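You operate a simulated robot arm through the tools that you are given. There is no shell and no other tool. Be economical: measure what you need, move in short steps, check, and stop when the job is done.

You run a simulated robot arm. Do the job below in one go: nothing can be reset, and whatever is moved stays where it is left.

TASK
Count both housings on the belt into the yellow tray.
Fine: zero the belt counter, open the gate and press start; take each one at the end stop and press stop when both are packed.

It is judged by the outcome, as a careful person would: the job done as asked, and still so three seconds after it is handed in. It fails if anything else is knocked over, pushed out of place, dropped, spilled or broken.

THE ROBOT
A 7-joint arm with a two-finger gripper on a trunk, on a base that drives. Base frame: it is fixed to the floor where the robot stands at the start and does not move with it; the origin is under the middle of the robot, x ahead of it, y to its left, z up. Readings come in mm, degrees, newtons and seconds.
With the tool pointing down near the work surface it reaches from about 100 to 720 mm from the robot's upright axis, wherever it stands. Its first joint turns from -166.0 to 166.0 degrees. Places, roughly: belt counter [900, 0, 900]; belt counter button [800, 0, 900]; blue reset button [500, 200, 500]; end sensor [800, -500, 800]; gate lever [600, 100, 800]; green belt [900, 700, 700]; green start button [600, 300, 500]; inside of the yellow tray [200, -500, 600]; left thumb clamp [700, 800, 800]; mushroom button [500, 100, 500]; red stop button [500, 300, 500]; reject paddle [800, -200, 800]; right thumb clamp [700, 300, 800]; small grey housing [1750, 250, 500]; small housing [1750, 250, 500]; wide grey housing [2000, 1750, 500]. Payload 2.45 kg.
The TCP is the grasp point between the finger pads, 27 mm short of the fingertips. In the tool frame z runs along the fingers and y along their closing line. The gripper opens to 80 mm. The gripper's body begins 54 mm behind the TCP.
Orientation is that of the tool frame in the base frame, as a unit quaternion [x, y, z, w]. With the fingers straight down and closing along the base's y, the tool's x points along the base's -x, its y along +y and its z along -z.

THE INTERFACE
- The arm moves only by the tool move_arm. Its argument "motion" is a list of rows, each an object of numbers (a shift or turn left out is 0, a gripper value left out holds the last): "x", "y", "z": the shift along the tool's x, y, z in units of 20 mm (1.0 is 20 mm); "ax", "ay", "az": the turn, a rotation vector about the tool's x, y, z in units of 6 degrees (1.0 is 6 degrees); "jaw": the finger opening in mm, from 0 to 80. In form: [{"x": .., "y": .., "z": .., "ax": .., "ay": .., "az": .., "jaw": ..}, ...]. A call has 1 to 12 rows; each row shifts and turns the commanded pose from where the row before left it, along the tool's axes as they then stand. A call with a number of a shift or a turn outside -1 to 1 is refused whole. Each row takes 0.2 s and may step no farther than 50 mm and 8.6 degrees from the row before; otherwise, or with a gripper value out of range, the whole call is refused. A pose out of reach is approached as far as the arm can. The call stops where the force on the tool passes 40 N (or 10 N more than at its start, if that is more) or the arm is blocked; 0.2 s more then pass. Each finger travels about 153 mm/s and halts on what it meets, pressing with about 22 N; the grip force reading is that of the motor and also rises with nothing between the fingers. The clock runs only during rows and for 0.2 s after the last one: add rows that do not move to give the fingers time. The reply holds the time, the measured pose of the TCP, the force on the tool along the base axes, the opening and the grip force, in the units named above and with some noise, with the torque about the TCP (base axes, N m) and any sound that the robot's microphone picked up, and new pictures: "views" is both (left out), scene, wrist or none.
- Cameras (640 x 400 px; columns grow to the right, rows downward): "scene" is now at [52.5, 120.1, 1515.3]; the picture's right is [-0.27, -0.96, 0.00], its down [-0.76, 0.21, -0.61] and it looks along [0.59, -0.17, -0.79] (base axes); focal length 265 px, centre (320, 200). "wrist" rides on the gripper at [63, 12, -79] in the tool frame; the picture's right is [-0.19, 0.98, 0.00], its down [-0.72, -0.14, -0.68] and it looks along [-0.67, -0.13, 0.73] (tool axes); focal length 226 px, centre (320, 200). There is no depth. A picture from a camera that has moved, and an enlarged one, comes with that camera's place and axes in the base frame and with its lens.
- move_column(by): slides the trunk up (or, below 0, down) by that many mm; the arm and the scene camera ride with it, the base frame stays. It gives what a move gives, with no picture.
- base_move(legs): drives the robot by 1 to 6 legs, each [ahead, turn to the left] in mm and degrees, along the robot's own axes; the way and the turn of a leg run together, so that a leg with both is an arc; at most 1500 mm and 180 degrees a leg. The arm and the cameras ride along, it lands a little off, and it stops where it bumps. It gives what a move gives, and a new picture of the scene camera.
- turn_head(pan, tilt): turns the head with the scene camera to pan (to the left, within 120 degrees either way) and tilt (down, from -29 to 69), counted from straight ahead of the robot. It gives what a move gives, and a new picture of the scene camera.
- zoom(camera, box): a new picture of the part [left, top, right, bottom] of that camera's present view, enlarged. It takes no simulated time.
- hand_in(): hands the job in; it is judged then, once.

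Work in short steps. Places have to be worked out from the pictures, the camera data and where the tool is seen: move nearer, look again, correct. Check each grasp and each placing, and mend what went wrong. You have 120 turns and 260 pictures in all, those below and enlarged ones among them. Open the gripper and draw the arm clear of the work before you hand the job in, unless the task says otherwise; then end with one line.

The tools are called after "Request:" as name(argument=value, ...) on one line, values as JSON. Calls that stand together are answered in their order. move_arm: Moves the arm, as the interface text tells. Its arguments: {"type":"object","properties":{"motion":{"type":"array"},"views":{"type":"string","enum":["both","scene","wrist","none"]}},"required":["motion"]} The other tools are called the same way: move_column (by) slides the trunk up or down; base_move (legs) drives the base; turn_head (pan, tilt) turns the head that bears the scene camera; zoom (camera, box) takes an enlarged picture of a part of a camera's view; hand_in () hands the job in.

At the start:

```text
clock: 0.0
tcp_pos: [526.3, 144.3, 1148.9]
ee_rot: [0.0, 1.0, 0.0, 0.0]
force: [-0.3, 0.4, 0.1]
wrist_torque: [0.01, 0.0, 0.06]
gripper_width: 79.9
finger_force: 0.1
trunk travel left (down, up): [-150.0, 390.0]
robot x, y, heading: [0.7, -0.7, 0.1]
head pan, tilt: [-15.6, 52.1]
```

scene: 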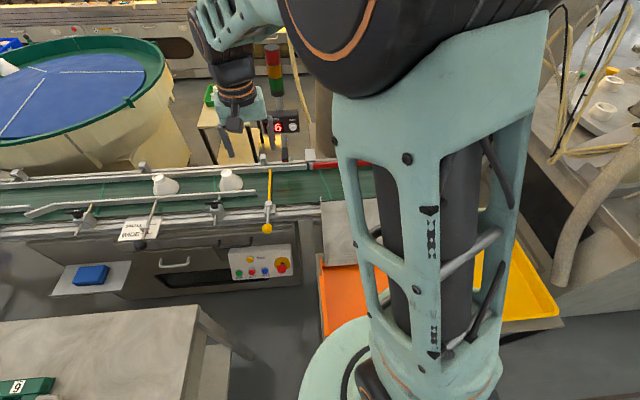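
wrist: 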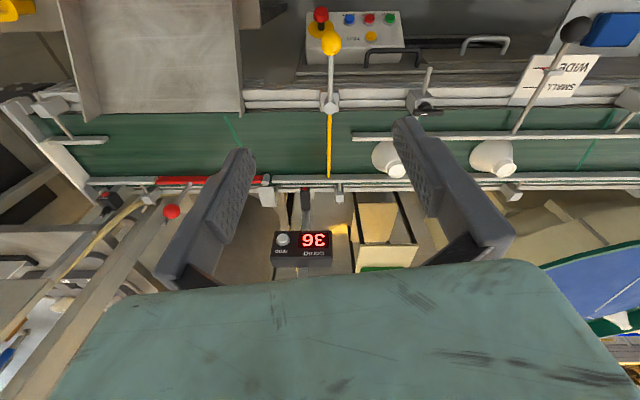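

The pictures show the belt with two white housings upstream of a yellow gate, a counter reading 36 or so, and a button panel. I enlarge them to read the labels.

Request:
zoom(camera="wrist", box=[240, 0, 440, 125])

Request:
zoom(camera="wrist", box=[240, 160, 440, 285])

Request:
zoom(camera="scene", box=[0, 130, 320, 330])

Request:
turn_head(pan=-60, tilt=45)

```text
3.20 times, centred on (340, 62) of wrist
camera zoom: at [463.3, 156.2, 1229.2], right [0.19, 0.98, 0.0], down [0.72, -0.14, 0.68], along [0.67, -0.13, -0.73], focal length 723 px, centre (256, 640)
```

zoom: 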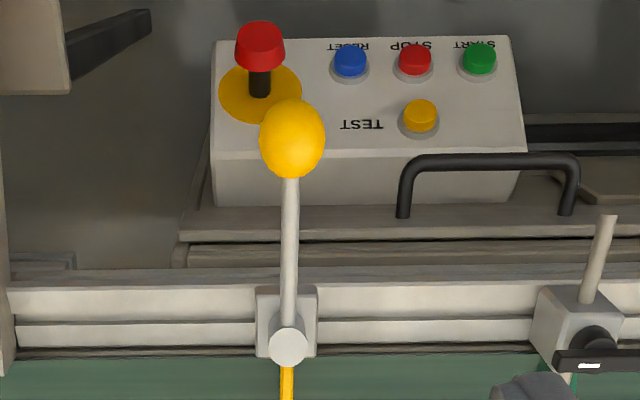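

```text
3.20 times, centred on (340, 222) of wrist
camera zoom: at [463.3, 156.2, 1229.2], right [0.19, 0.98, 0.0], down [0.72, -0.14, 0.68], along [0.67, -0.13, -0.73], focal length 723 px, centre (256, 128)
```

zoom: 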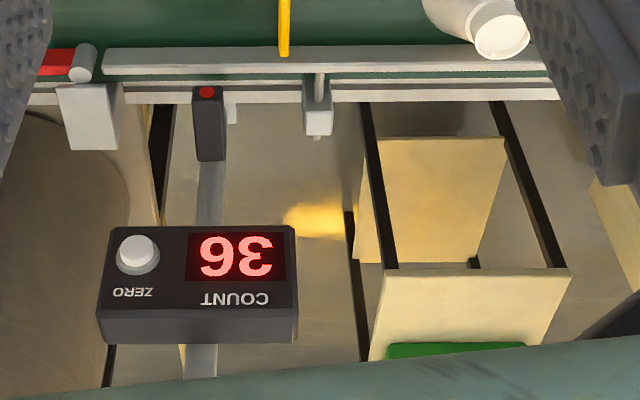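

```text
2.00 times, centred on (160, 230) of scene
camera zoom: at [52.5, 120.1, 1515.3], right [-0.27, -0.96, 0.0], down [-0.76, 0.21, -0.61], along [0.59, -0.17, -0.79], focal length 531 px, centre (640, 140)
```

zoom: 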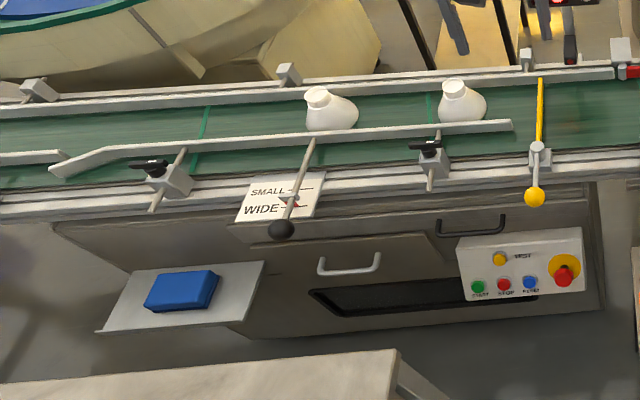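

```text
clock: 1.1
tcp_pos: [526.9, 144.2, 1149.8]
ee_rot: [0.0, 1.0, 0.0, 0.0]
force: [0.7, 0.6, 0.2]
wrist_torque: [-0.01, 0.01, 0.01]
gripper_width: 80.3
finger_force: 0.0
trunk travel left (down, up): [-150.0, 390.0]
robot x, y, heading: [1.4, 0.0, -0.2]
head pan, tilt: [-60.0, 45.0]
camera scene: at [21.0, 69.8, 1525.0], right [-0.87, -0.5, 0.0], down [-0.35, 0.61, -0.71], along [0.35, -0.61, -0.71], focal length 265 px, centre (320, 200)
```

scene: 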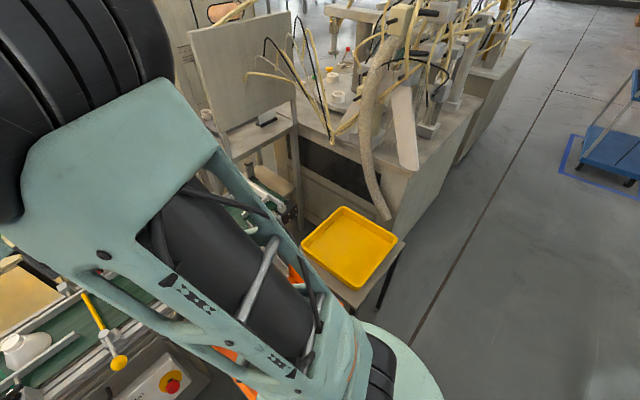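

The tray is near [230,-548]. The gate ball is about [525,160,800]. I move the arm right and a bit lower to inspect the belt end with the wrist camera.

Request:
move_arm(motion=[{"y": -1}, {"y": -1}, {"y": -1}, {"y": -1}, {"y": -1}, {"y": -1}, {"y": -1}, {"y": -1}, {"y": -1}, {"y": -1}, {"y": -1}, {"y": -1}], views="none")

Request:
move_arm(motion=[{"y": -1}, {"y": -1}, {"y": -1}, {"y": -1}, {"y": -1}, {"y": -1}, {"y": -1}, {"y": -1}], views="wrist")

Request:
turn_head(pan=0, tilt=50)

```text
clock: 3.7
tcp_pos: [526.9, -97.5, 1147.0]
ee_rot: [0.001, 1.0, 0.001, 0.0]
force: [0.3, -0.1, -0.3]
wrist_torque: [-0.01, -0.03, 0.03]
gripper_width: 80.1
finger_force: 0.0
trunk travel left (down, up): [-150.0, 390.0]
robot x, y, heading: [-2.1, -1.1, 0.2]
head pan, tilt: [-60.0, 45.0]
```

```text
clock: 5.5
tcp_pos: [524.3, -257.5, 1150.0]
ee_rot: [0.0, 1.0, 0.0, 0.0]
force: [-0.5, -0.7, -0.2]
wrist_torque: [-0.02, -0.01, 0.01]
gripper_width: 80.0
finger_force: 0.0
trunk travel left (down, up): [-150.0, 390.0]
robot x, y, heading: [1.3, -0.0, 0.2]
head pan, tilt: [-60.0, 45.0]
camera wrist: at [462.0, -244.5, 1229.3], right [0.19, 0.98, 0.0], down [0.72, -0.14, 0.68], along [0.67, -0.13, -0.73], focal length 226 px, centre (320, 200)
```

wrist: 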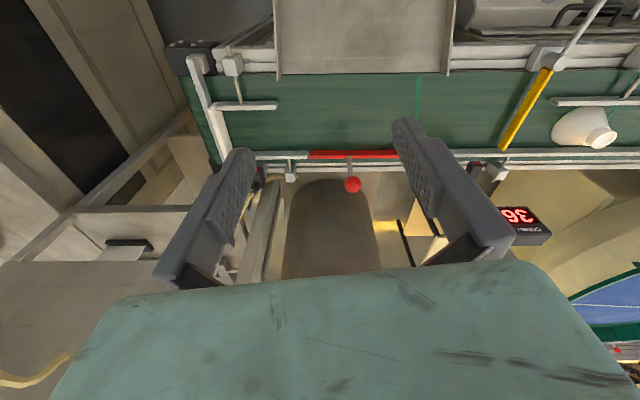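

```text
clock: 6.8
tcp_pos: [524.8, -256.8, 1150.2]
ee_rot: [0.0, 1.0, 0.0, 0.0]
force: [-0.3, 0.2, 0.2]
wrist_torque: [0.02, 0.02, 0.04]
gripper_width: 79.9
finger_force: 0.0
trunk travel left (down, up): [-150.0, 390.0]
robot x, y, heading: [-2.0, 1.9, -0.2]
head pan, tilt: [0.0, 50.0]
camera scene: at [57.3, 140.0, 1518.1], right [0.0, -1.0, 0.0], down [-0.77, 0.0, -0.64], along [0.64, 0.0, -0.77], focal length 265 px, centre (320, 200)
```

scene: 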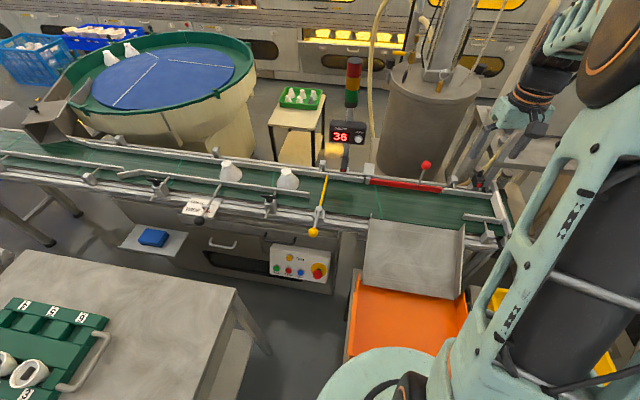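

The full belt is visible now; I enlarge the gate and lane area, and the end stop.

Request:
zoom(camera="scene", box=[170, 100, 362, 220])

Request:
zoom(camera="scene", box=[340, 140, 532, 260])

Request:
zoom(camera="scene", box=[240, 190, 368, 290])

Request:
zoom(camera="wrist", box=[160, 20, 400, 200])

```text
3.33 times, centred on (266, 160) of scene
camera zoom: at [57.3, 140.0, 1518.1], right [0.0, -1.0, 0.0], down [-0.77, 0.0, -0.64], along [0.64, 0.0, -0.77], focal length 885 px, centre (500, 333)
```

zoom: 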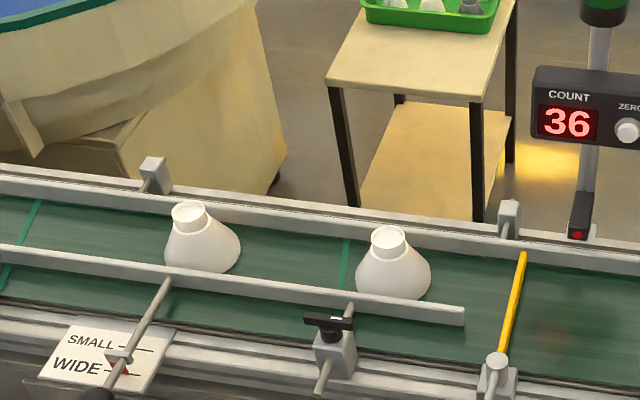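

```text
3.33 times, centred on (436, 200) of scene
camera zoom: at [57.3, 140.0, 1518.1], right [0.0, -1.0, 0.0], down [-0.77, 0.0, -0.64], along [0.64, 0.0, -0.77], focal length 885 px, centre (-67, 200)
```

zoom: 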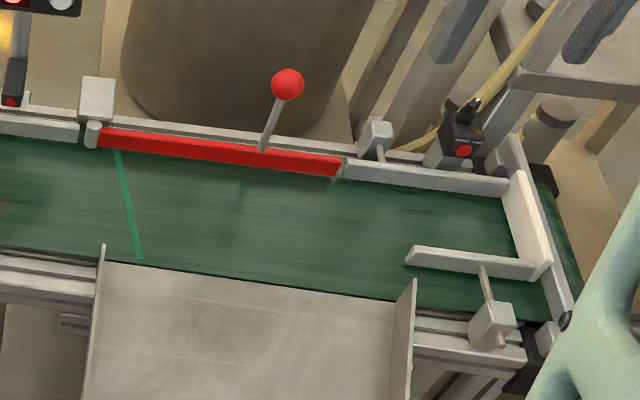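

```text
4.00 times, centred on (304, 240) of scene
camera zoom: at [57.3, 140.0, 1518.1], right [0.0, -1.0, 0.0], down [-0.77, 0.0, -0.64], along [0.64, 0.0, -0.77], focal length 1062 px, centre (384, 40)
```

zoom: 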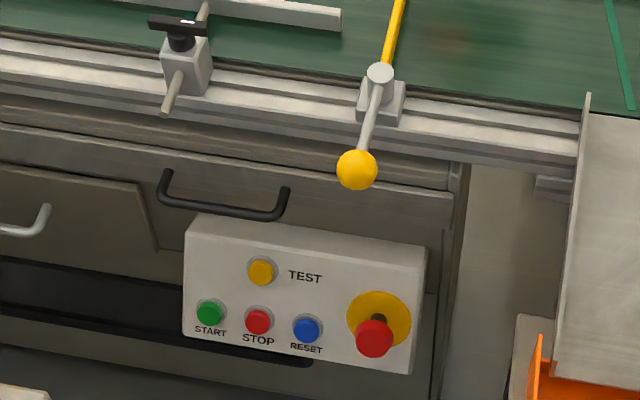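

```text
2.22 times, centred on (280, 110) of wrist
camera zoom: at [462.1, -244.0, 1229.2], right [0.19, 0.98, 0.0], down [0.72, -0.14, 0.68], along [0.67, -0.13, -0.73], focal length 502 px, centre (409, 400)
```

zoom: 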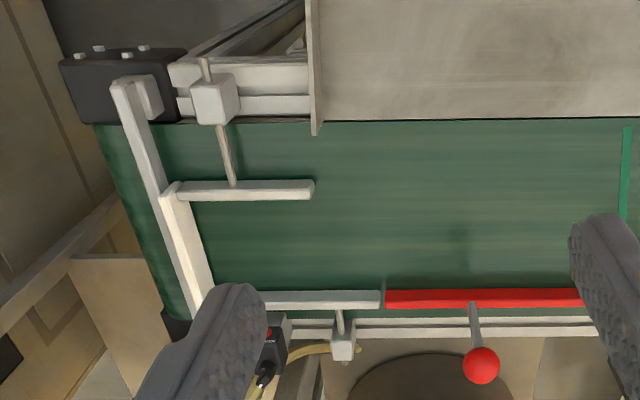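

Working out from two views: zero button ≈ [828,4,934], start ≈ [543,319,505], belt runs along about [-0.19,-0.98]. The gate pivots on a vertical post at the near side, so the ball has to swing toward +y. First I tilt the tool forward to reach the zero button.

Request:
move_arm(motion=[{"y": 1, "ay": -1, "jaw": 0}, {"y": 1, "ay": -1}, {"y": 1, "ay": -1}, {"y": 1, "ay": -1}, {"y": 1, "ay": -1}, {"y": 1, "ay": -1}, {"y": 1, "ay": -1}, {"y": 1, "ay": -1}, {"y": 1, "ay": -1}, {"y": 1, "ay": -1}, {"y": 1, "ay": -1}, {"y": 1, "ay": -1}], views="both")

```text
clock: 9.4
tcp_pos: [527.0, -50.7, 1128.1]
ee_rot: [0.009, 0.847, 0.0, 0.532]
force: [0.3, 5.6, -2.1]
wrist_torque: [-0.17, -0.09, -0.38]
gripper_width: 0.0
finger_force: 21.6
out of reach, approached as far as the arm can: row 8, 9, 12
trunk travel left (down, up): [-150.0, 390.0]
robot x, y, heading: [-0.9, -0.9, 0.1]
head pan, tilt: [0.0, 50.0]
camera scene: at [52.1, 164.6, 1517.6], right [0.33, -0.94, 0.0], down [-0.73, -0.25, -0.64], along [0.6, 0.21, -0.77], focal length 265 px, centre (320, 200)
camera wrist: at [427.5, -36.4, 1106.7], right [0.1, 0.98, 0.18], down [-0.31, -0.15, 0.94], along [0.95, -0.15, 0.28], focal length 226 px, centre (320, 200)
```

scene: 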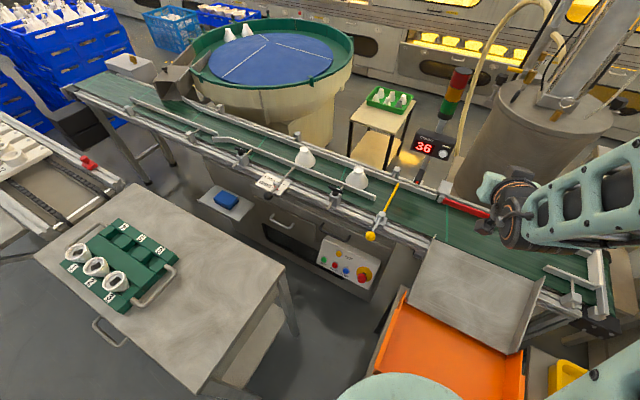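
wrist: 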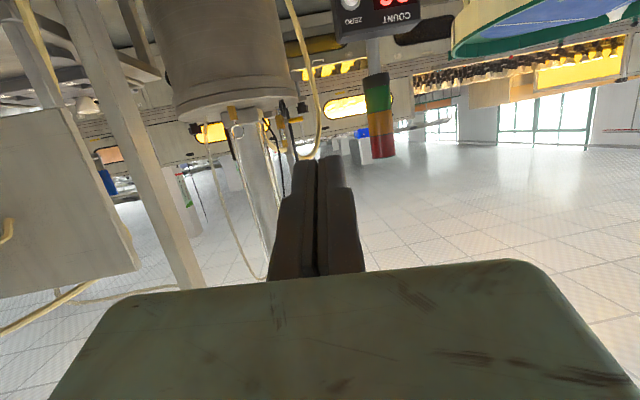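

The tilt lags a bit at this high, close-in pose. I move forward and down toward the counter, stopping well short at about x=690.

Request:
move_arm(motion=[{"z": 1, "x": 0.55, "y": 0.1}, {"z": 1, "x": 0.55, "y": 0.1}, {"z": 1, "x": 0.55, "y": 0.1}, {"z": 1, "x": 0.55, "y": 0.1}, {"z": 1, "x": 0.55, "y": 0.1}, {"z": 1, "x": 0.55, "y": 0.1}, {"z": 1, "x": 0.55, "y": 0.1}, {"z": 0.5, "x": 0.55, "y": 0.1}, {}], views="both")

```text
clock: 11.4
tcp_pos: [635.2, -19.8, 1010.8]
ee_rot: [-0.003, 0.826, 0.01, 0.564]
force: [0.4, 0.0, -1.2]
wrist_torque: [0.02, 0.02, 0.02]
gripper_width: 0.1
finger_force: 22.1
trunk travel left (down, up): [-150.0, 390.0]
robot x, y, heading: [-0.9, -1.6, 0.1]
head pan, tilt: [0.0, 50.0]
camera scene: at [57.5, 140.7, 1518.1], right [0.0, -1.0, 0.0], down [-0.77, 0.0, -0.64], along [0.64, 0.0, -0.77], focal length 265 px, centre (320, 200)
camera wrist: at [537.6, -6.9, 981.7], right [0.06, 0.98, 0.19], down [-0.37, -0.16, 0.91], along [0.93, -0.12, 0.36], focal length 226 px, centre (320, 200)
```

scene: 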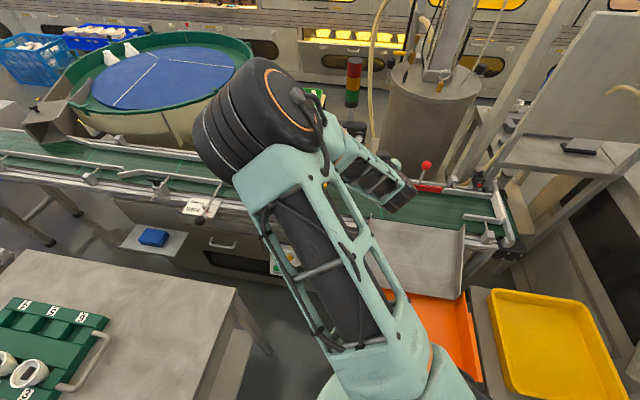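
wrist: 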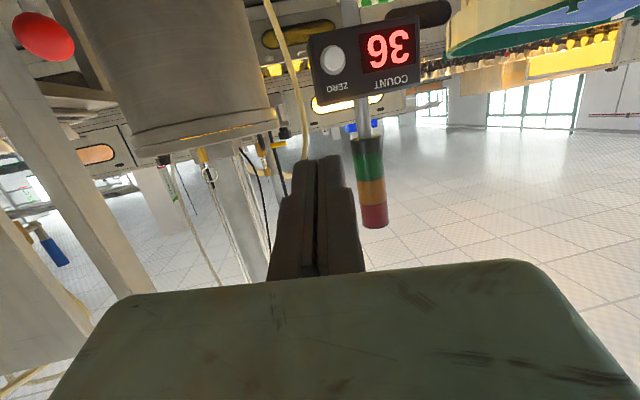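

Zero button reconfirmed at about [828,1,933]. I advance to about 10 mm short of it.

Request:
move_arm(motion=[{"z": 1, "y": 0.2}, {"z": 1, "y": 0.2}, {"z": 1, "y": 0.2}, {"z": 1, "y": 0.2}, {"z": 1, "y": 0.2}, {"z": 1}, {"z": 0.8, "x": 0.1}, {"z": 0.6, "x": 0.1}, {}], views="wrist")

```text
clock: 13.4
tcp_pos: [771.1, 33.6, 962.3]
ee_rot: [-0.002, 0.826, 0.01, 0.563]
force: [0.1, -0.3, 1.1]
wrist_torque: [0.03, -0.01, 0.01]
gripper_width: 0.2
finger_force: 22.1
out of reach, approached as far as the arm can: row 5, 6, 7, 8
trunk travel left (down, up): [-150.0, 390.0]
robot x, y, heading: [-3.8, 2.2, -0.1]
head pan, tilt: [0.0, 50.0]
camera wrist: at [673.2, 44.7, 933.1], right [0.06, 0.98, 0.19], down [-0.37, -0.16, 0.92], along [0.93, -0.12, 0.35], focal length 226 px, centre (320, 200)
```

wrist: 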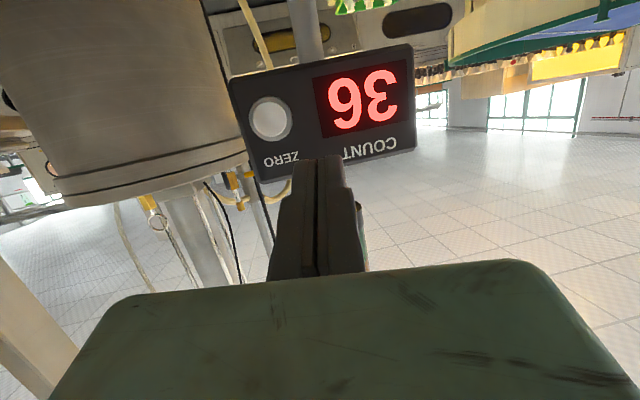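

The button is at about [828,3,930], but the arm is at its reach limit. I check in front of the base before driving a little forward.

Request:
turn_head(pan=-20, tilt=69)

Request:
turn_head(pan=25, tilt=69)

```text
clock: 14.2
tcp_pos: [770.2, 33.1, 962.0]
ee_rot: [-0.002, 0.826, 0.01, 0.564]
force: [0.8, -0.2, 0.5]
wrist_torque: [-0.01, -0.02, 0.03]
gripper_width: 0.0
finger_force: 21.9
trunk travel left (down, up): [-150.0, 390.0]
robot x, y, heading: [-1.5, -0.1, 0.1]
head pan, tilt: [-20.0, 68.8]
camera scene: at [32.9, 121.2, 1496.2], right [-0.34, -0.94, 0.0], down [-0.88, 0.32, -0.36], along [0.34, -0.12, -0.93], focal length 265 px, centre (320, 200)
```

scene: 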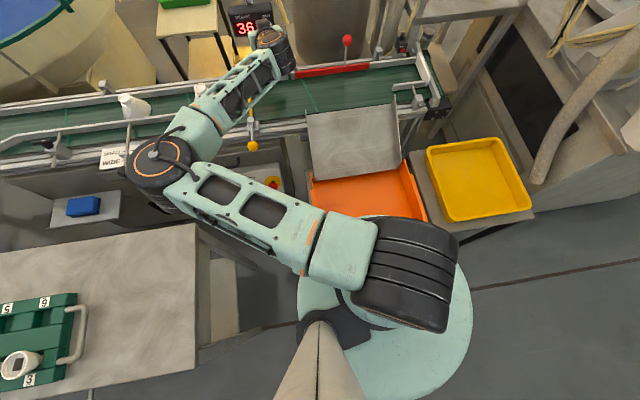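

```text
clock: 15.4
tcp_pos: [771.5, 34.4, 961.5]
ee_rot: [-0.002, 0.826, 0.009, 0.564]
force: [0.8, -0.5, 0.2]
wrist_torque: [0.05, 0.02, -0.01]
gripper_width: 0.0
finger_force: 21.7
trunk travel left (down, up): [-150.0, 390.0]
robot x, y, heading: [0.6, 1.2, 0.1]
head pan, tilt: [25.0, 68.8]
camera scene: at [31.0, 163.9, 1496.1], right [0.42, -0.91, 0.0], down [-0.85, -0.39, -0.36], along [0.33, 0.15, -0.93], focal length 265 px, centre (320, 200)
```

scene: 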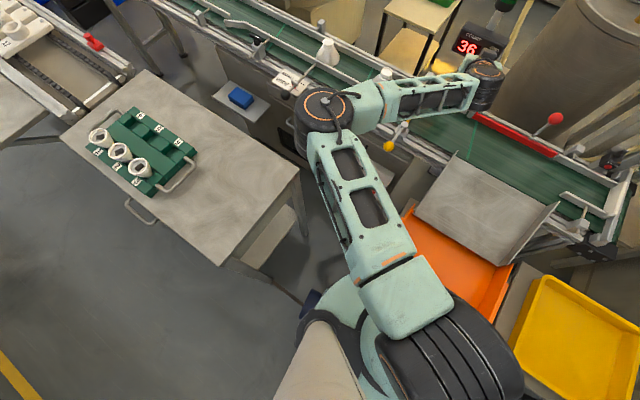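

The arm is not stretched out; it's more of a joint-limit issue. I try from here: shift back to y≈3, then a small forward push, seeing how far it gets.

Request:
move_arm(motion=[{"z": -1}, {"z": -1}, {"y": -0.8}, {"y": -0.8}, {"ay": 0.7}, {"ay": 0.7}, {"ay": 0.7}, {"ay": 0.7}, {}], views="none")

```text
clock: 17.4
tcp_pos: [733.7, -0.1, 976.0]
ee_rot: [-0.005, 0.899, 0.01, 0.438]
force: [0.1, -0.7, 0.2]
wrist_torque: [0.03, -0.02, 0.04]
gripper_width: 0.0
finger_force: 21.8
trunk travel left (down, up): [-150.0, 390.0]
robot x, y, heading: [-0.1, 1.8, -0.1]
head pan, tilt: [25.0, 68.8]
```

Now tilt is about 52°, tip near [755,0,959]. I advance toward the button in steps.

Request:
move_arm(motion=[{"z": 0.8, "x": -0.24}, {"z": 0.8, "x": -0.24}, {"z": 0.8, "x": -0.24}, {"z": 0.6, "x": -0.18}, {}], views="wrist")

```text
clock: 18.6
tcp_pos: [792.7, 0.9, 953.8]
ee_rot: [-0.003, 0.899, 0.009, 0.437]
force: [-0.4, 0.3, 0.4]
wrist_torque: [0.01, 0.0, 0.04]
gripper_width: 0.2
finger_force: 22.1
trunk travel left (down, up): [-150.0, 390.0]
robot x, y, heading: [2.3, -1.5, 0.4]
head pan, tilt: [25.0, 68.8]
camera wrist: at [690.3, 12.1, 953.9], right [0.1, 0.98, 0.17], down [-0.09, -0.16, 0.98], along [0.99, -0.12, 0.07], focal length 226 px, centre (320, 200)
```

wrist: 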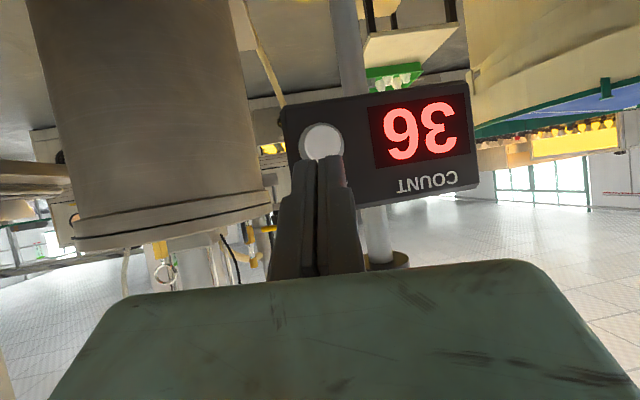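

Reach works with this tilt; tip is ~10 mm from the button. I press gently forward.

Request:
move_arm(motion=[{"z": 0.3, "x": -0.15}, {"z": 0.3, "x": -0.15}, {"z": 0.2, "x": -0.12}, {"z": 0.2, "x": -0.12}], views="wrist")

```text
clock: 19.6
tcp_pos: [814.6, 0.6, 949.8]
ee_rot: [-0.002, 0.899, 0.009, 0.438]
force: [-1.0, -0.3, -0.3]
wrist_torque: [-0.02, -0.01, -0.02]
gripper_width: 0.2
finger_force: 21.7
trunk travel left (down, up): [-150.0, 390.0]
robot x, y, heading: [1.9, -2.4, -0.1]
head pan, tilt: [25.0, 68.8]
camera wrist: at [712.5, 11.7, 950.3], right [0.1, 0.98, 0.17], down [-0.09, -0.16, 0.98], along [0.99, -0.12, 0.07], focal length 226 px, centre (320, 200)
```

wrist: 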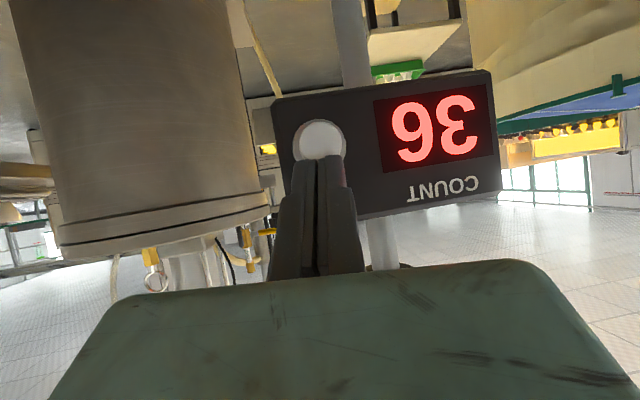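

No contact yet; growth of the button's image puts it at x≈850, z≈925. I continue, slightly lower.

Request:
move_arm(motion=[{"z": 0.45, "x": -0.08}, {"z": 0.45, "x": -0.1}, {"z": 0.2, "x": -0.15}, {"z": 0.2, "x": -0.15}], views="wrist")

```text
clock: 20.1
tcp_pos: [820.3, 0.6, 949.5]
ee_rot: [-0.004, 0.899, 0.009, 0.438]
force: [-41.2, 5.9, 19.1]
wrist_torque: [-0.04, -0.04, -0.21]
gripper_width: 6.1
finger_force: 29.9
trunk travel left (down, up): [-150.0, 390.0]
robot x, y, heading: [0.9, -2.9, -0.2]
head pan, tilt: [25.0, 68.8]
heard: click
stopped in row 2: the force on the tool passed its limit at 53 N (the readings are from after the stop); the commanded pose is now the measured one
camera wrist: at [718.2, 11.6, 948.8], right [0.1, 0.98, 0.17], down [-0.09, -0.16, 0.98], along [0.99, -0.12, 0.08], focal length 226 px, centre (320, 200)
```

wrist: 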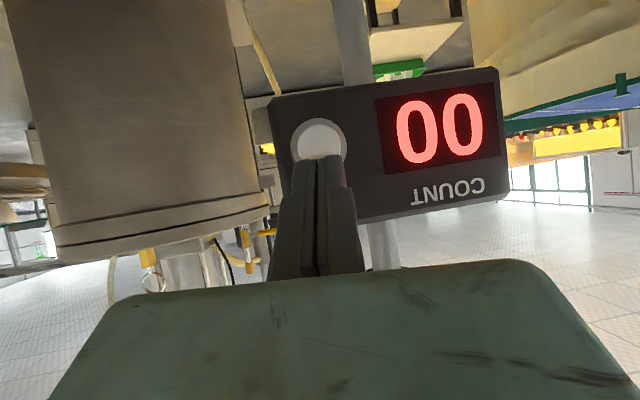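

The counter shows 00 after a click. I back off and return the tool to vertical.

Request:
move_arm(motion=[{"z": -1}, {"z": -1}, {"z": -1}, {"z": -1}, {"z": -1}, {"z": -1}, {"z": -1}, {"z": -1}, {"z": -1}], views="none")

Request:
move_arm(motion=[{"ay": 1}, {"ay": 1}, {"ay": 1}, {"ay": 1}, {"ay": 1}, {"ay": 1}, {"ay": 1}, {"ay": 1}, {"ay": 0.67}, {}], views="scene")

```text
clock: 22.1
tcp_pos: [685.6, -3.2, 1056.2]
ee_rot: [-0.004, 0.9, 0.009, 0.437]
force: [0.3, -0.3, 0.6]
wrist_torque: [0.0, 0.0, 0.03]
gripper_width: 0.3
finger_force: 30.0
trunk travel left (down, up): [-150.0, 390.0]
robot x, y, heading: [-2.4, -0.9, 0.4]
head pan, tilt: [25.0, 68.8]
```

```text
clock: 24.3
tcp_pos: [685.3, -3.3, 1056.2]
ee_rot: [-0.006, 1.0, 0.007, -0.003]
force: [-0.6, 0.6, -0.5]
wrist_torque: [-0.01, 0.02, 0.01]
gripper_width: 0.0
finger_force: 30.1
trunk travel left (down, up): [-150.0, 390.0]
robot x, y, heading: [-0.0, 0.4, 0.2]
head pan, tilt: [25.0, 68.8]
camera scene: at [31.0, 163.7, 1496.1], right [0.42, -0.91, 0.0], down [-0.84, -0.39, -0.36], along [0.33, 0.15, -0.93], focal length 265 px, centre (320, 200)
```

scene: 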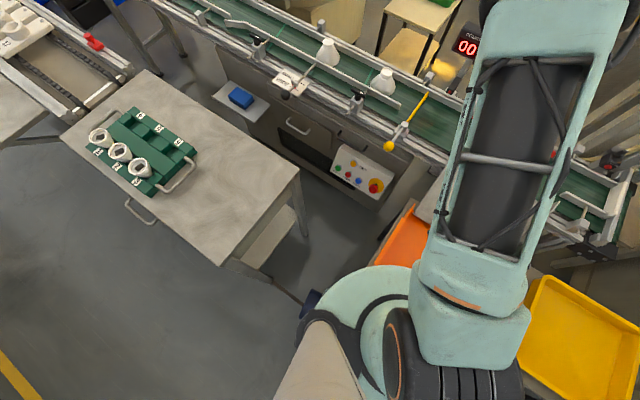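

Tool vertical at [685,-3,1056]. I move to a point above the downstream side of the gate lever, TCP about [550,122,900].

Request:
move_arm(motion=[{"x": 0.84, "y": 0.78, "z": 0.97}, {"x": 0.84, "y": 0.78, "z": 0.97}, {"x": 0.84, "y": 0.78, "z": 0.97}, {"x": 0.84, "y": 0.78, "z": 0.97}, {"x": 0.84, "y": 0.78, "z": 0.97}, {"x": 0.84, "y": 0.78, "z": 0.97}, {"x": 0.84, "y": 0.78, "z": 0.97}, {"x": 0.84, "y": 0.78, "z": 0.97}, {}], views="both")

```text
clock: 26.3
tcp_pos: [544.2, 122.4, 902.8]
ee_rot: [-0.007, 1.0, 0.006, -0.002]
force: [0.4, 0.6, -0.9]
wrist_torque: [-0.01, 0.03, -0.04]
gripper_width: 0.3
finger_force: 29.6
trunk travel left (down, up): [-150.0, 390.0]
robot x, y, heading: [-0.5, 2.5, 0.0]
head pan, tilt: [25.0, 68.8]
camera scene: at [30.8, 164.0, 1496.1], right [0.42, -0.91, 0.0], down [-0.84, -0.39, -0.36], along [0.33, 0.15, -0.93], focal length 265 px, centre (320, 200)
camera wrist: at [480.9, 133.6, 983.3], right [0.18, 0.98, 0.01], down [0.72, -0.14, 0.68], along [0.67, -0.11, -0.74], focal length 226 px, centre (320, 200)
```

scene: 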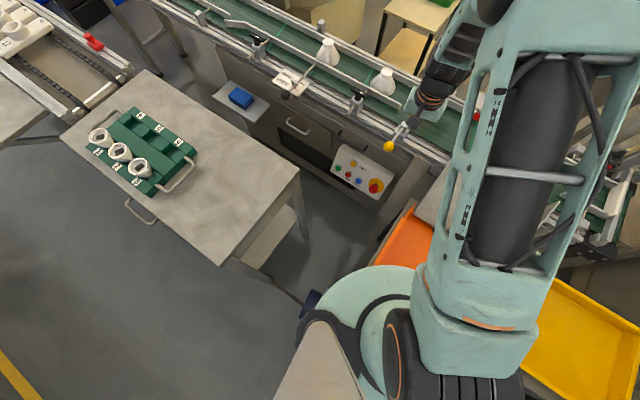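
wrist: 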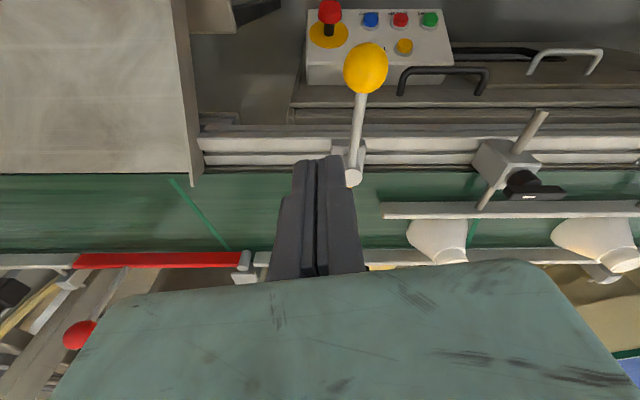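

Lever geometry confirmed: ball [531,163,784], pivot [638,145,775]. I lower the closed fingers on its downstream side and push through the first 30°.

Request:
move_arm(motion=[{"z": 1}, {"z": 1}, {"z": 1}, {"z": 1}, {"z": 1}, {"z": 0.45}, {"x": -0.19, "y": 0.55}, {"x": -0.19, "y": 0.55}, {"x": -0.19, "y": 0.72}, {"x": -0.19, "y": 0.72}, {"x": -0.19, "y": 0.72}, {}], views="both")

```text
clock: 28.9
tcp_pos: [562.1, 189.7, 796.3]
ee_rot: [-0.007, 1.0, 0.006, -0.002]
force: [0.9, -0.2, 0.3]
wrist_torque: [0.0, 0.0, -0.02]
gripper_width: 0.0
finger_force: 29.9
trunk travel left (down, up): [-150.0, 390.0]
robot x, y, heading: [-1.0, -0.5, 0.1]
head pan, tilt: [25.0, 68.8]
camera scene: at [30.9, 164.1, 1496.1], right [0.42, -0.91, 0.0], down [-0.84, -0.39, -0.36], along [0.33, 0.15, -0.93], focal length 265 px, centre (320, 200)
camera wrist: at [499.2, 199.7, 876.2], right [0.18, 0.98, 0.01], down [0.72, -0.14, 0.68], along [0.67, -0.11, -0.74], focal length 226 px, centre (320, 200)
```

scene: 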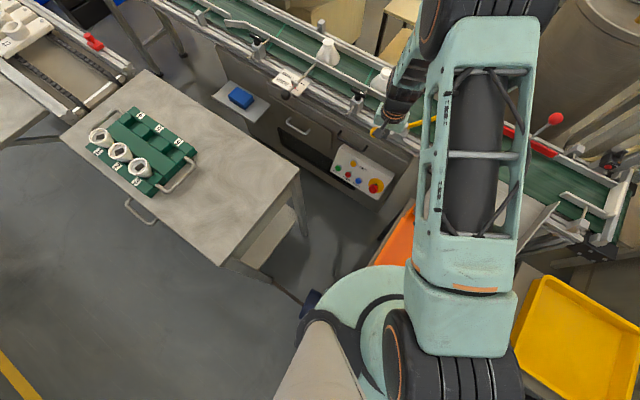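
wrist: 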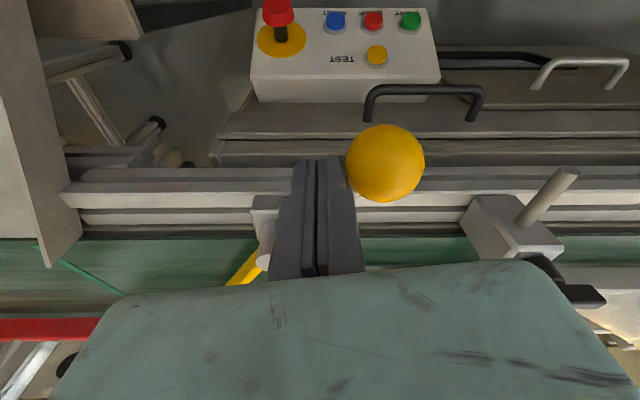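

The gate is swinging freely. I continue along the arc to about 90°.

Request:
move_arm(motion=[{"x": -0.525, "y": 0.53}, {"x": -0.525, "y": 0.53}, {"x": -0.525, "y": 0.53}, {"x": -0.72, "y": 0.2}, {"x": -0.72, "y": 0.2}, {"x": -0.72, "y": 0.2}, {}], views="both")

```text
clock: 30.2
tcp_pos: [619.7, 231.3, 790.5]
ee_rot: [-0.011, 1.0, 0.005, -0.016]
force: [-18.6, -5.7, 4.9]
wrist_torque: [0.06, -0.09, 0.16]
gripper_width: 0.2
finger_force: 29.4
trunk travel left (down, up): [-150.0, 390.0]
robot x, y, heading: [-2.7, 0.3, -0.1]
head pan, tilt: [25.0, 68.8]
stopped in row 6: the force on the tool passed its limit at 54 N (the readings are from after the stop); the commanded pose is now the measured one
camera scene: at [28.5, 163.3, 1496.3], right [0.42, -0.91, 0.0], down [-0.84, -0.39, -0.36], along [0.33, 0.15, -0.93], focal length 265 px, centre (320, 200)
camera wrist: at [558.2, 242.8, 872.6], right [0.17, 0.98, 0.01], down [0.74, -0.13, 0.66], along [0.65, -0.11, -0.75], focal length 226 px, centre (320, 200)
```

scene: 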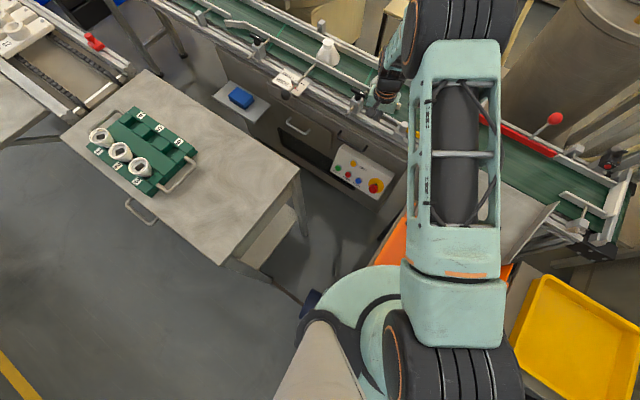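
wrist: 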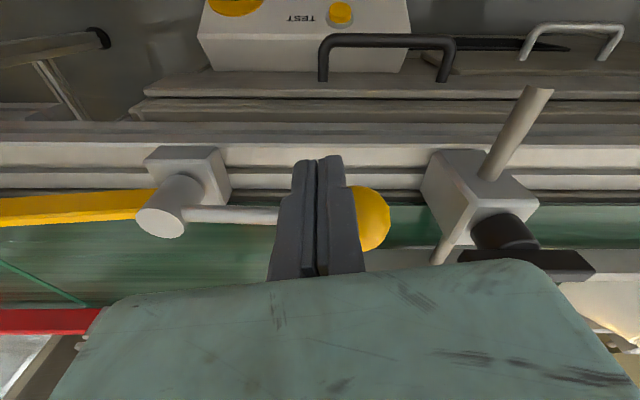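

The gate is fully open against its stop, lying along the near side. I back the fingers away and move toward the panel, tilting the tool ~36° to match its sloped face.

Request:
move_arm(motion=[{"x": 1}, {"x": 1}, {"x": 1}, {"x": 1}, {"x": 1}, {"x": 1, "y": 0.6}, {"ay": -1, "y": 1}, {"ay": -1, "y": 1}, {"ay": -1, "y": 1}, {"ay": -1, "y": 0.8}, {"ay": -1}, {"ay": -1}], views="both")

```text
clock: 32.9
tcp_pos: [501.4, 319.2, 796.4]
ee_rot: [-0.008, 0.955, 0.009, 0.298]
force: [0.4, -0.1, 0.1]
wrist_torque: [0.01, 0.0, 0.02]
gripper_width: 0.0
finger_force: 29.5
trunk travel left (down, up): [-150.0, 390.0]
robot x, y, heading: [-2.2, -3.1, -0.2]
head pan, tilt: [25.0, 68.8]
camera scene: at [30.9, 163.8, 1496.1], right [0.42, -0.91, 0.0], down [-0.84, -0.39, -0.36], along [0.33, 0.15, -0.93], focal length 265 px, centre (320, 200)
camera wrist: at [404.0, 329.0, 825.0], right [0.14, 0.98, 0.12], down [0.21, -0.15, 0.97], along [0.97, -0.11, -0.22], focal length 226 px, centre (320, 200)
```

scene: 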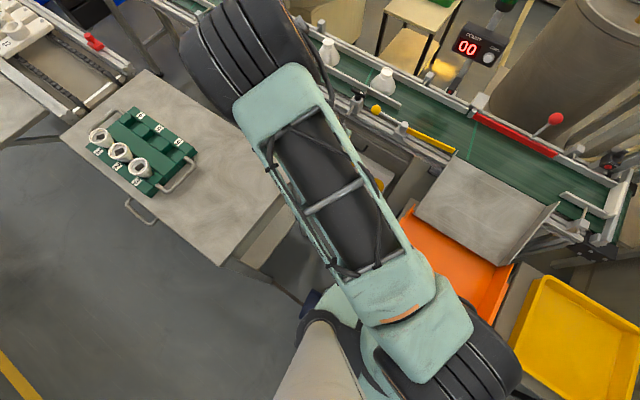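
wrist: 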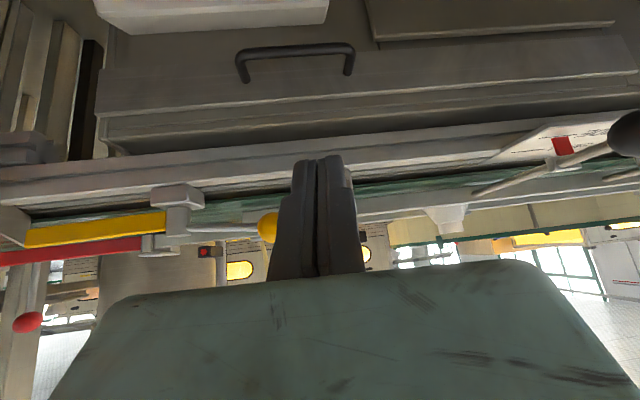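

Counter still 00, gate open. I descend toward the start button, stopping ~30 mm short.

Request:
move_arm(motion=[{"z": 1, "x": 0.64}, {"z": 1, "x": 0.64}, {"z": 1, "x": 0.64}, {"z": 1, "x": 0.64}, {"z": 1, "x": 0.64}, {"z": 1, "x": 0.64}, {"z": 1, "x": 0.64}, {"z": 1, "x": 0.64}, {"z": 1, "x": 0.64}, {"z": 1, "x": 0.64}, {}], views="both")

```text
clock: 35.2
tcp_pos: [511.1, 323.6, 555.0]
ee_rot: [-0.008, 0.955, 0.009, 0.297]
force: [0.2, -0.1, -0.1]
wrist_torque: [-0.01, -0.01, -0.04]
gripper_width: 0.1
finger_force: 30.0
trunk travel left (down, up): [-150.0, 390.0]
robot x, y, heading: [-0.4, -0.8, 0.1]
head pan, tilt: [25.0, 68.8]
camera scene: at [31.0, 164.1, 1496.1], right [0.42, -0.91, 0.0], down [-0.84, -0.39, -0.36], along [0.33, 0.15, -0.93], focal length 265 px, centre (320, 200)
camera wrist: at [412.8, 333.8, 585.9], right [0.14, 0.98, 0.12], down [0.21, -0.15, 0.97], along [0.97, -0.11, -0.22], focal length 226 px, centre (320, 200)
```

scene: 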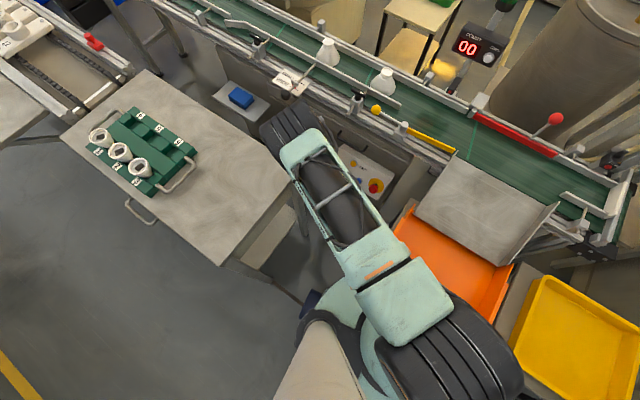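
wrist: 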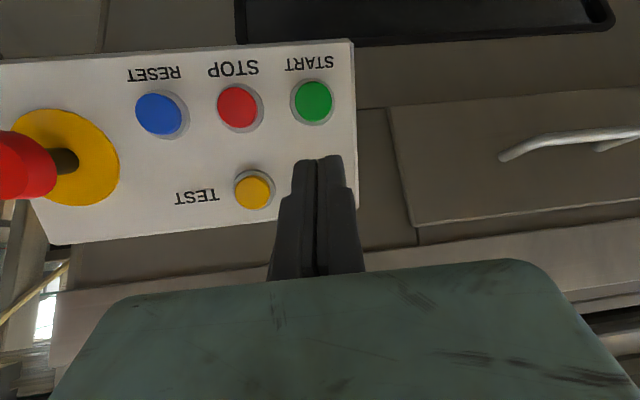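

Start ≈ [543,322,492], tip at [526,324,533]. I press along the tool direction with a slight downward correction.

Request:
move_arm(motion=[{"z": 0.6, "x": 0.15}, {"z": 0.6, "x": 0.15}, {"z": 0.4, "x": 0.1}, {"z": 0.3, "x": 0.07}, {"z": 0.25}, {"z": 0.25}, {"z": 0.25}, {"z": 0.25}], views="both")

```text
clock: 37.0
tcp_pos: [535.6, 322.4, 503.0]
ee_rot: [-0.007, 0.955, 0.008, 0.298]
force: [0.2, -0.9, -0.7]
wrist_torque: [0.0, 0.01, 0.01]
gripper_width: 0.0
finger_force: 29.7
trunk travel left (down, up): [-150.0, 390.0]
robot x, y, heading: [-2.9, 2.0, -0.1]
head pan, tilt: [25.0, 68.8]
camera scene: at [30.9, 164.0, 1496.1], right [0.42, -0.91, 0.0], down [-0.84, -0.39, -0.36], along [0.33, 0.15, -0.93], focal length 265 px, centre (320, 200)
camera wrist: at [437.6, 332.1, 533.6], right [0.14, 0.98, 0.12], down [0.21, -0.15, 0.97], along [0.97, -0.11, -0.22], focal length 226 px, centre (320, 200)
```

scene: 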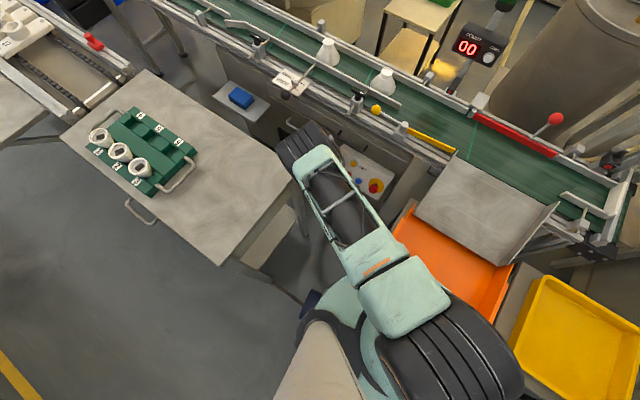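
wrist: 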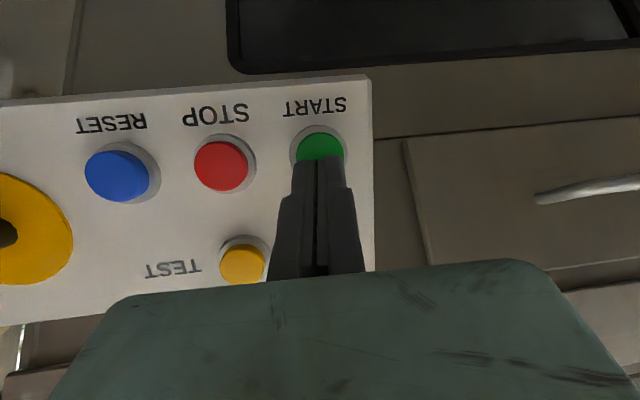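

Not yet touching; re-triangulating puts the start cap a bit farther, around [572,321,468]. I keep going in small steps.

Request:
move_arm(motion=[{"z": 0.4, "x": -0.2}, {"z": 0.4, "x": -0.2}, {"z": 0.3, "x": -0.15}, {"z": 0.3, "x": -0.1}, {"z": 0.25, "x": -0.1}, {"z": 0.25, "x": -0.1}], views="both")

```text
clock: 37.7
tcp_pos: [547.6, 322.3, 497.0]
ee_rot: [-0.007, 0.955, 0.008, 0.295]
force: [-20.2, -2.9, 22.6]
wrist_torque: [-0.14, -0.18, -0.13]
gripper_width: 5.8
finger_force: 30.1
trunk travel left (down, up): [-150.0, 390.0]
robot x, y, heading: [0.1, 0.4, -0.2]
head pan, tilt: [25.0, 68.8]
heard: click
stopped in row 3: the force on the tool passed its limit at 53 N (the readings are from after the stop); the commanded pose is now the measured one
camera scene: at [28.2, 162.9, 1496.6], right [0.42, -0.91, 0.0], down [-0.84, -0.39, -0.36], along [0.33, 0.15, -0.93], focal length 265 px, centre (320, 200)
camera wrist: at [449.5, 333.2, 526.6], right [0.14, 0.98, 0.12], down [0.21, -0.15, 0.97], along [0.97, -0.11, -0.23], focal length 226 px, centre (320, 200)
```

scene: 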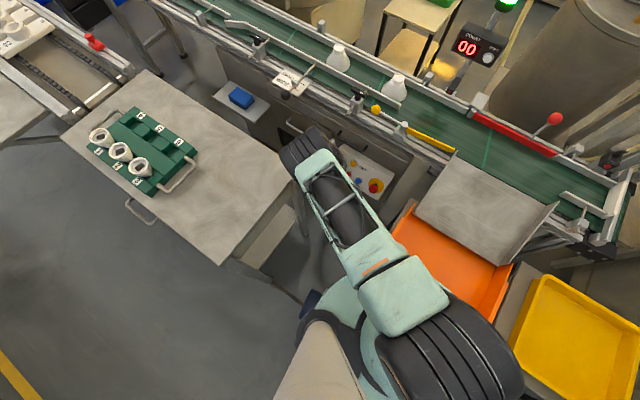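
wrist: 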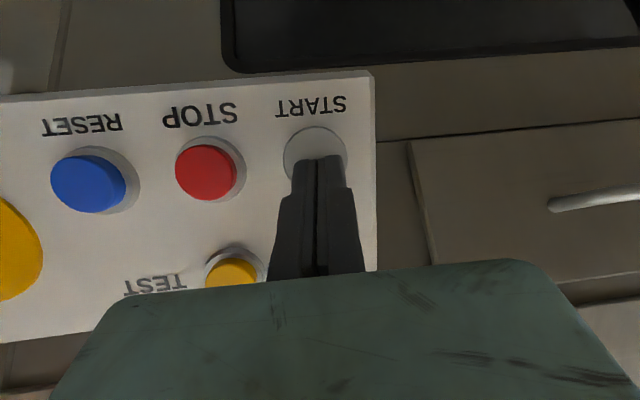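

Click; the tower light is green and the housings are moving. I retract from the panel while watching the belt.

Request:
move_arm(motion=[{"z": -1}, {"z": -1}, {"z": -1, "x": -0.6}, {"z": -1, "x": -0.6}, {"z": -1, "x": -0.6}, {"z": -1, "x": -0.6}, {"z": -1, "x": -0.6}, {"z": -1, "x": -0.6}, {"z": -1, "x": -0.6}, {"z": -1, "x": -0.6}, {"z": -1, "x": -0.6}, {"z": -1, "x": -0.6}], views="scene")

```text
clock: 40.3
tcp_pos: [512.4, 320.0, 761.9]
ee_rot: [-0.009, 0.956, 0.009, 0.295]
force: [0.7, -0.2, 0.2]
wrist_torque: [0.02, -0.03, 0.01]
gripper_width: 0.2
finger_force: 29.9
trunk travel left (down, up): [-150.0, 390.0]
robot x, y, heading: [-0.9, -0.1, -0.2]
head pan, tilt: [25.0, 68.8]
camera scene: at [30.8, 164.0, 1496.1], right [0.42, -0.91, 0.0], down [-0.84, -0.39, -0.36], along [0.33, 0.15, -0.93], focal length 265 px, centre (320, 200)
```

scene: 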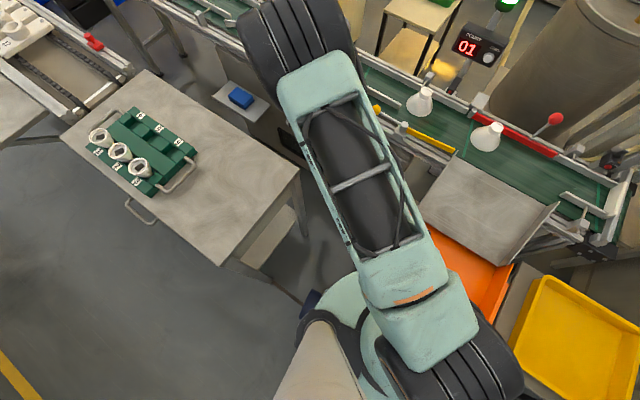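

Counter is at 01 and the housings travel on. I straighten the tool, raise it, and head toward the belt end.

Request:
move_arm(motion=[{"z": -1, "ay": 0.97}, {"z": -1, "ay": 0.97}, {"z": -1, "ay": 0.97, "y": -1}, {"z": -1, "ay": 0.97, "y": -1}, {"z": -1, "ay": 0.97, "y": -1}, {"z": -1, "ay": 0.97, "y": -1}, {"z": -1, "y": -1}, {"z": -1, "y": -1}, {"z": -1, "y": -1}, {"z": -1, "y": -1}, {"z": -1, "y": -1}, {"y": -1}], views="scene")

Request:
move_arm(motion=[{"y": -1}, {"y": -1}, {"y": -1}, {"y": -1}, {"y": -1}, {"y": -1}, {"y": -1}, {"y": -1}, {"y": -1}, {"y": -1}, {"y": -1}, {"y": -1}], views="scene")

```text
clock: 42.9
tcp_pos: [477.5, 116.0, 969.3]
ee_rot: [-0.01, 1.0, 0.006, -0.006]
force: [-0.4, 0.4, -0.4]
wrist_torque: [0.0, 0.01, 0.01]
gripper_width: 0.2
finger_force: 29.2
trunk travel left (down, up): [-150.0, 390.0]
robot x, y, heading: [-0.7, -2.2, -0.0]
head pan, tilt: [25.0, 68.8]
camera scene: at [30.6, 163.7, 1496.1], right [0.42, -0.91, 0.0], down [-0.84, -0.39, -0.36], along [0.33, 0.15, -0.93], focal length 265 px, centre (320, 200)
```

scene: 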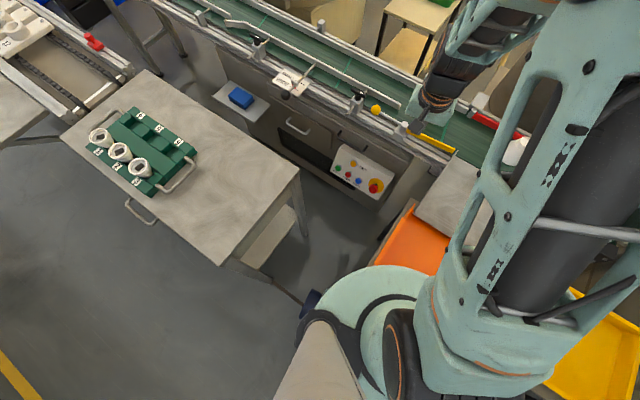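

```text
clock: 45.5
tcp_pos: [480.5, -124.0, 964.9]
ee_rot: [-0.01, 1.0, 0.005, -0.006]
force: [-0.3, 0.1, 0.1]
wrist_torque: [0.0, -0.01, 0.01]
gripper_width: 0.0
finger_force: 29.7
trunk travel left (down, up): [-150.0, 390.0]
robot x, y, heading: [-1.5, 1.0, 0.3]
head pan, tilt: [25.0, 68.8]
camera scene: at [30.8, 163.6, 1496.2], right [0.42, -0.91, 0.0], down [-0.84, -0.39, -0.36], along [0.33, 0.15, -0.93], focal length 265 px, centre (320, 200)
```

scene: 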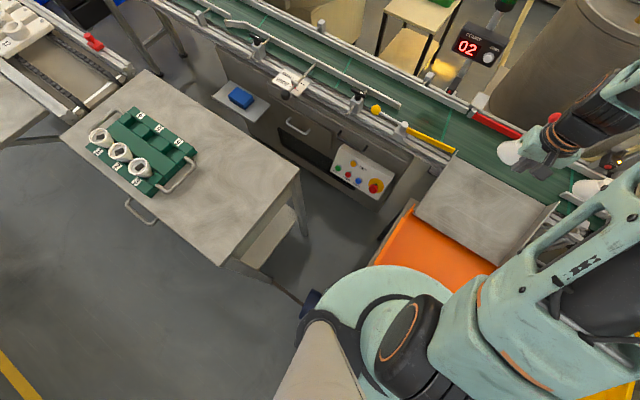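

Count 02, both on the way to the end. I move over the belt end to see with the wrist camera, opening the jaw.

Request:
move_arm(motion=[{"y": -1, "jaw": 80}, {"y": -1}, {"y": -1}, {"y": -1}, {"y": -1}, {"y": -1}, {"y": -1}, {"y": -1}, {"y": -1}, {"y": -1}, {"y": -1}, {"y": -1}], views="wrist")

Request:
turn_head(pan=-30, tilt=50)

```text
clock: 48.1
tcp_pos: [486.7, -365.1, 962.9]
ee_rot: [-0.009, 1.0, 0.005, -0.006]
force: [0.5, 0.0, 0.0]
wrist_torque: [0.01, 0.01, -0.03]
gripper_width: 80.0
finger_force: 0.0
trunk travel left (down, up): [-150.0, 390.0]
robot x, y, heading: [-0.0, -4.0, 0.0]
head pan, tilt: [25.0, 68.8]
camera wrist: at [423.4, -354.5, 1044.3], right [0.17, 0.98, 0.01], down [0.73, -0.13, 0.67], along [0.66, -0.11, -0.74], focal length 226 px, centre (320, 200)
```

wrist: 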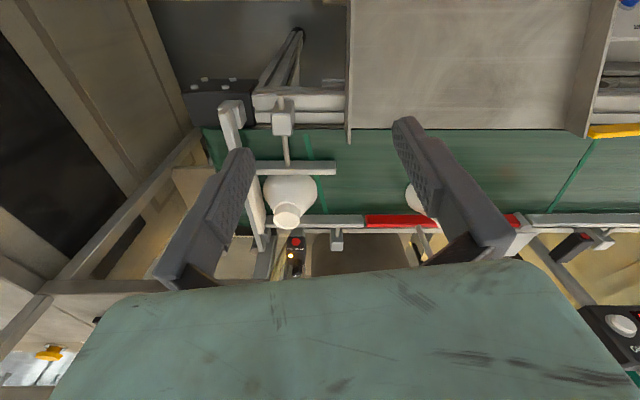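

```text
clock: 49.4
tcp_pos: [486.0, -364.4, 962.9]
ee_rot: [-0.01, 1.0, 0.006, -0.006]
force: [-0.1, -0.4, 0.3]
wrist_torque: [-0.02, 0.01, -0.01]
gripper_width: 79.7
finger_force: 0.1
trunk travel left (down, up): [-150.0, 390.0]
robot x, y, heading: [1.2, 3.6, -0.0]
head pan, tilt: [-30.0, 50.0]
camera scene: at [46.9, 101.5, 1518.1], right [-0.5, -0.87, 0.0], down [-0.66, 0.38, -0.64], along [0.56, -0.32, -0.77], focal length 265 px, centre (320, 200)
```

scene: 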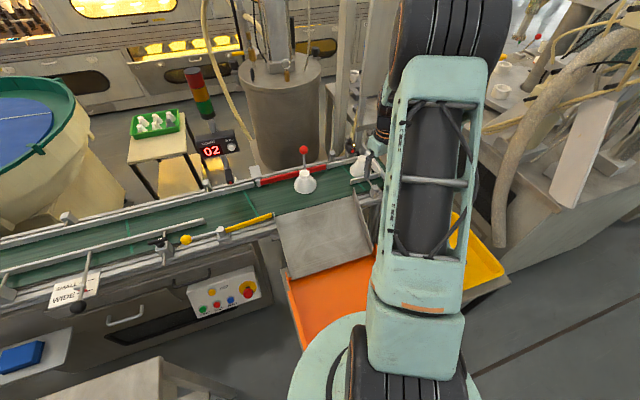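

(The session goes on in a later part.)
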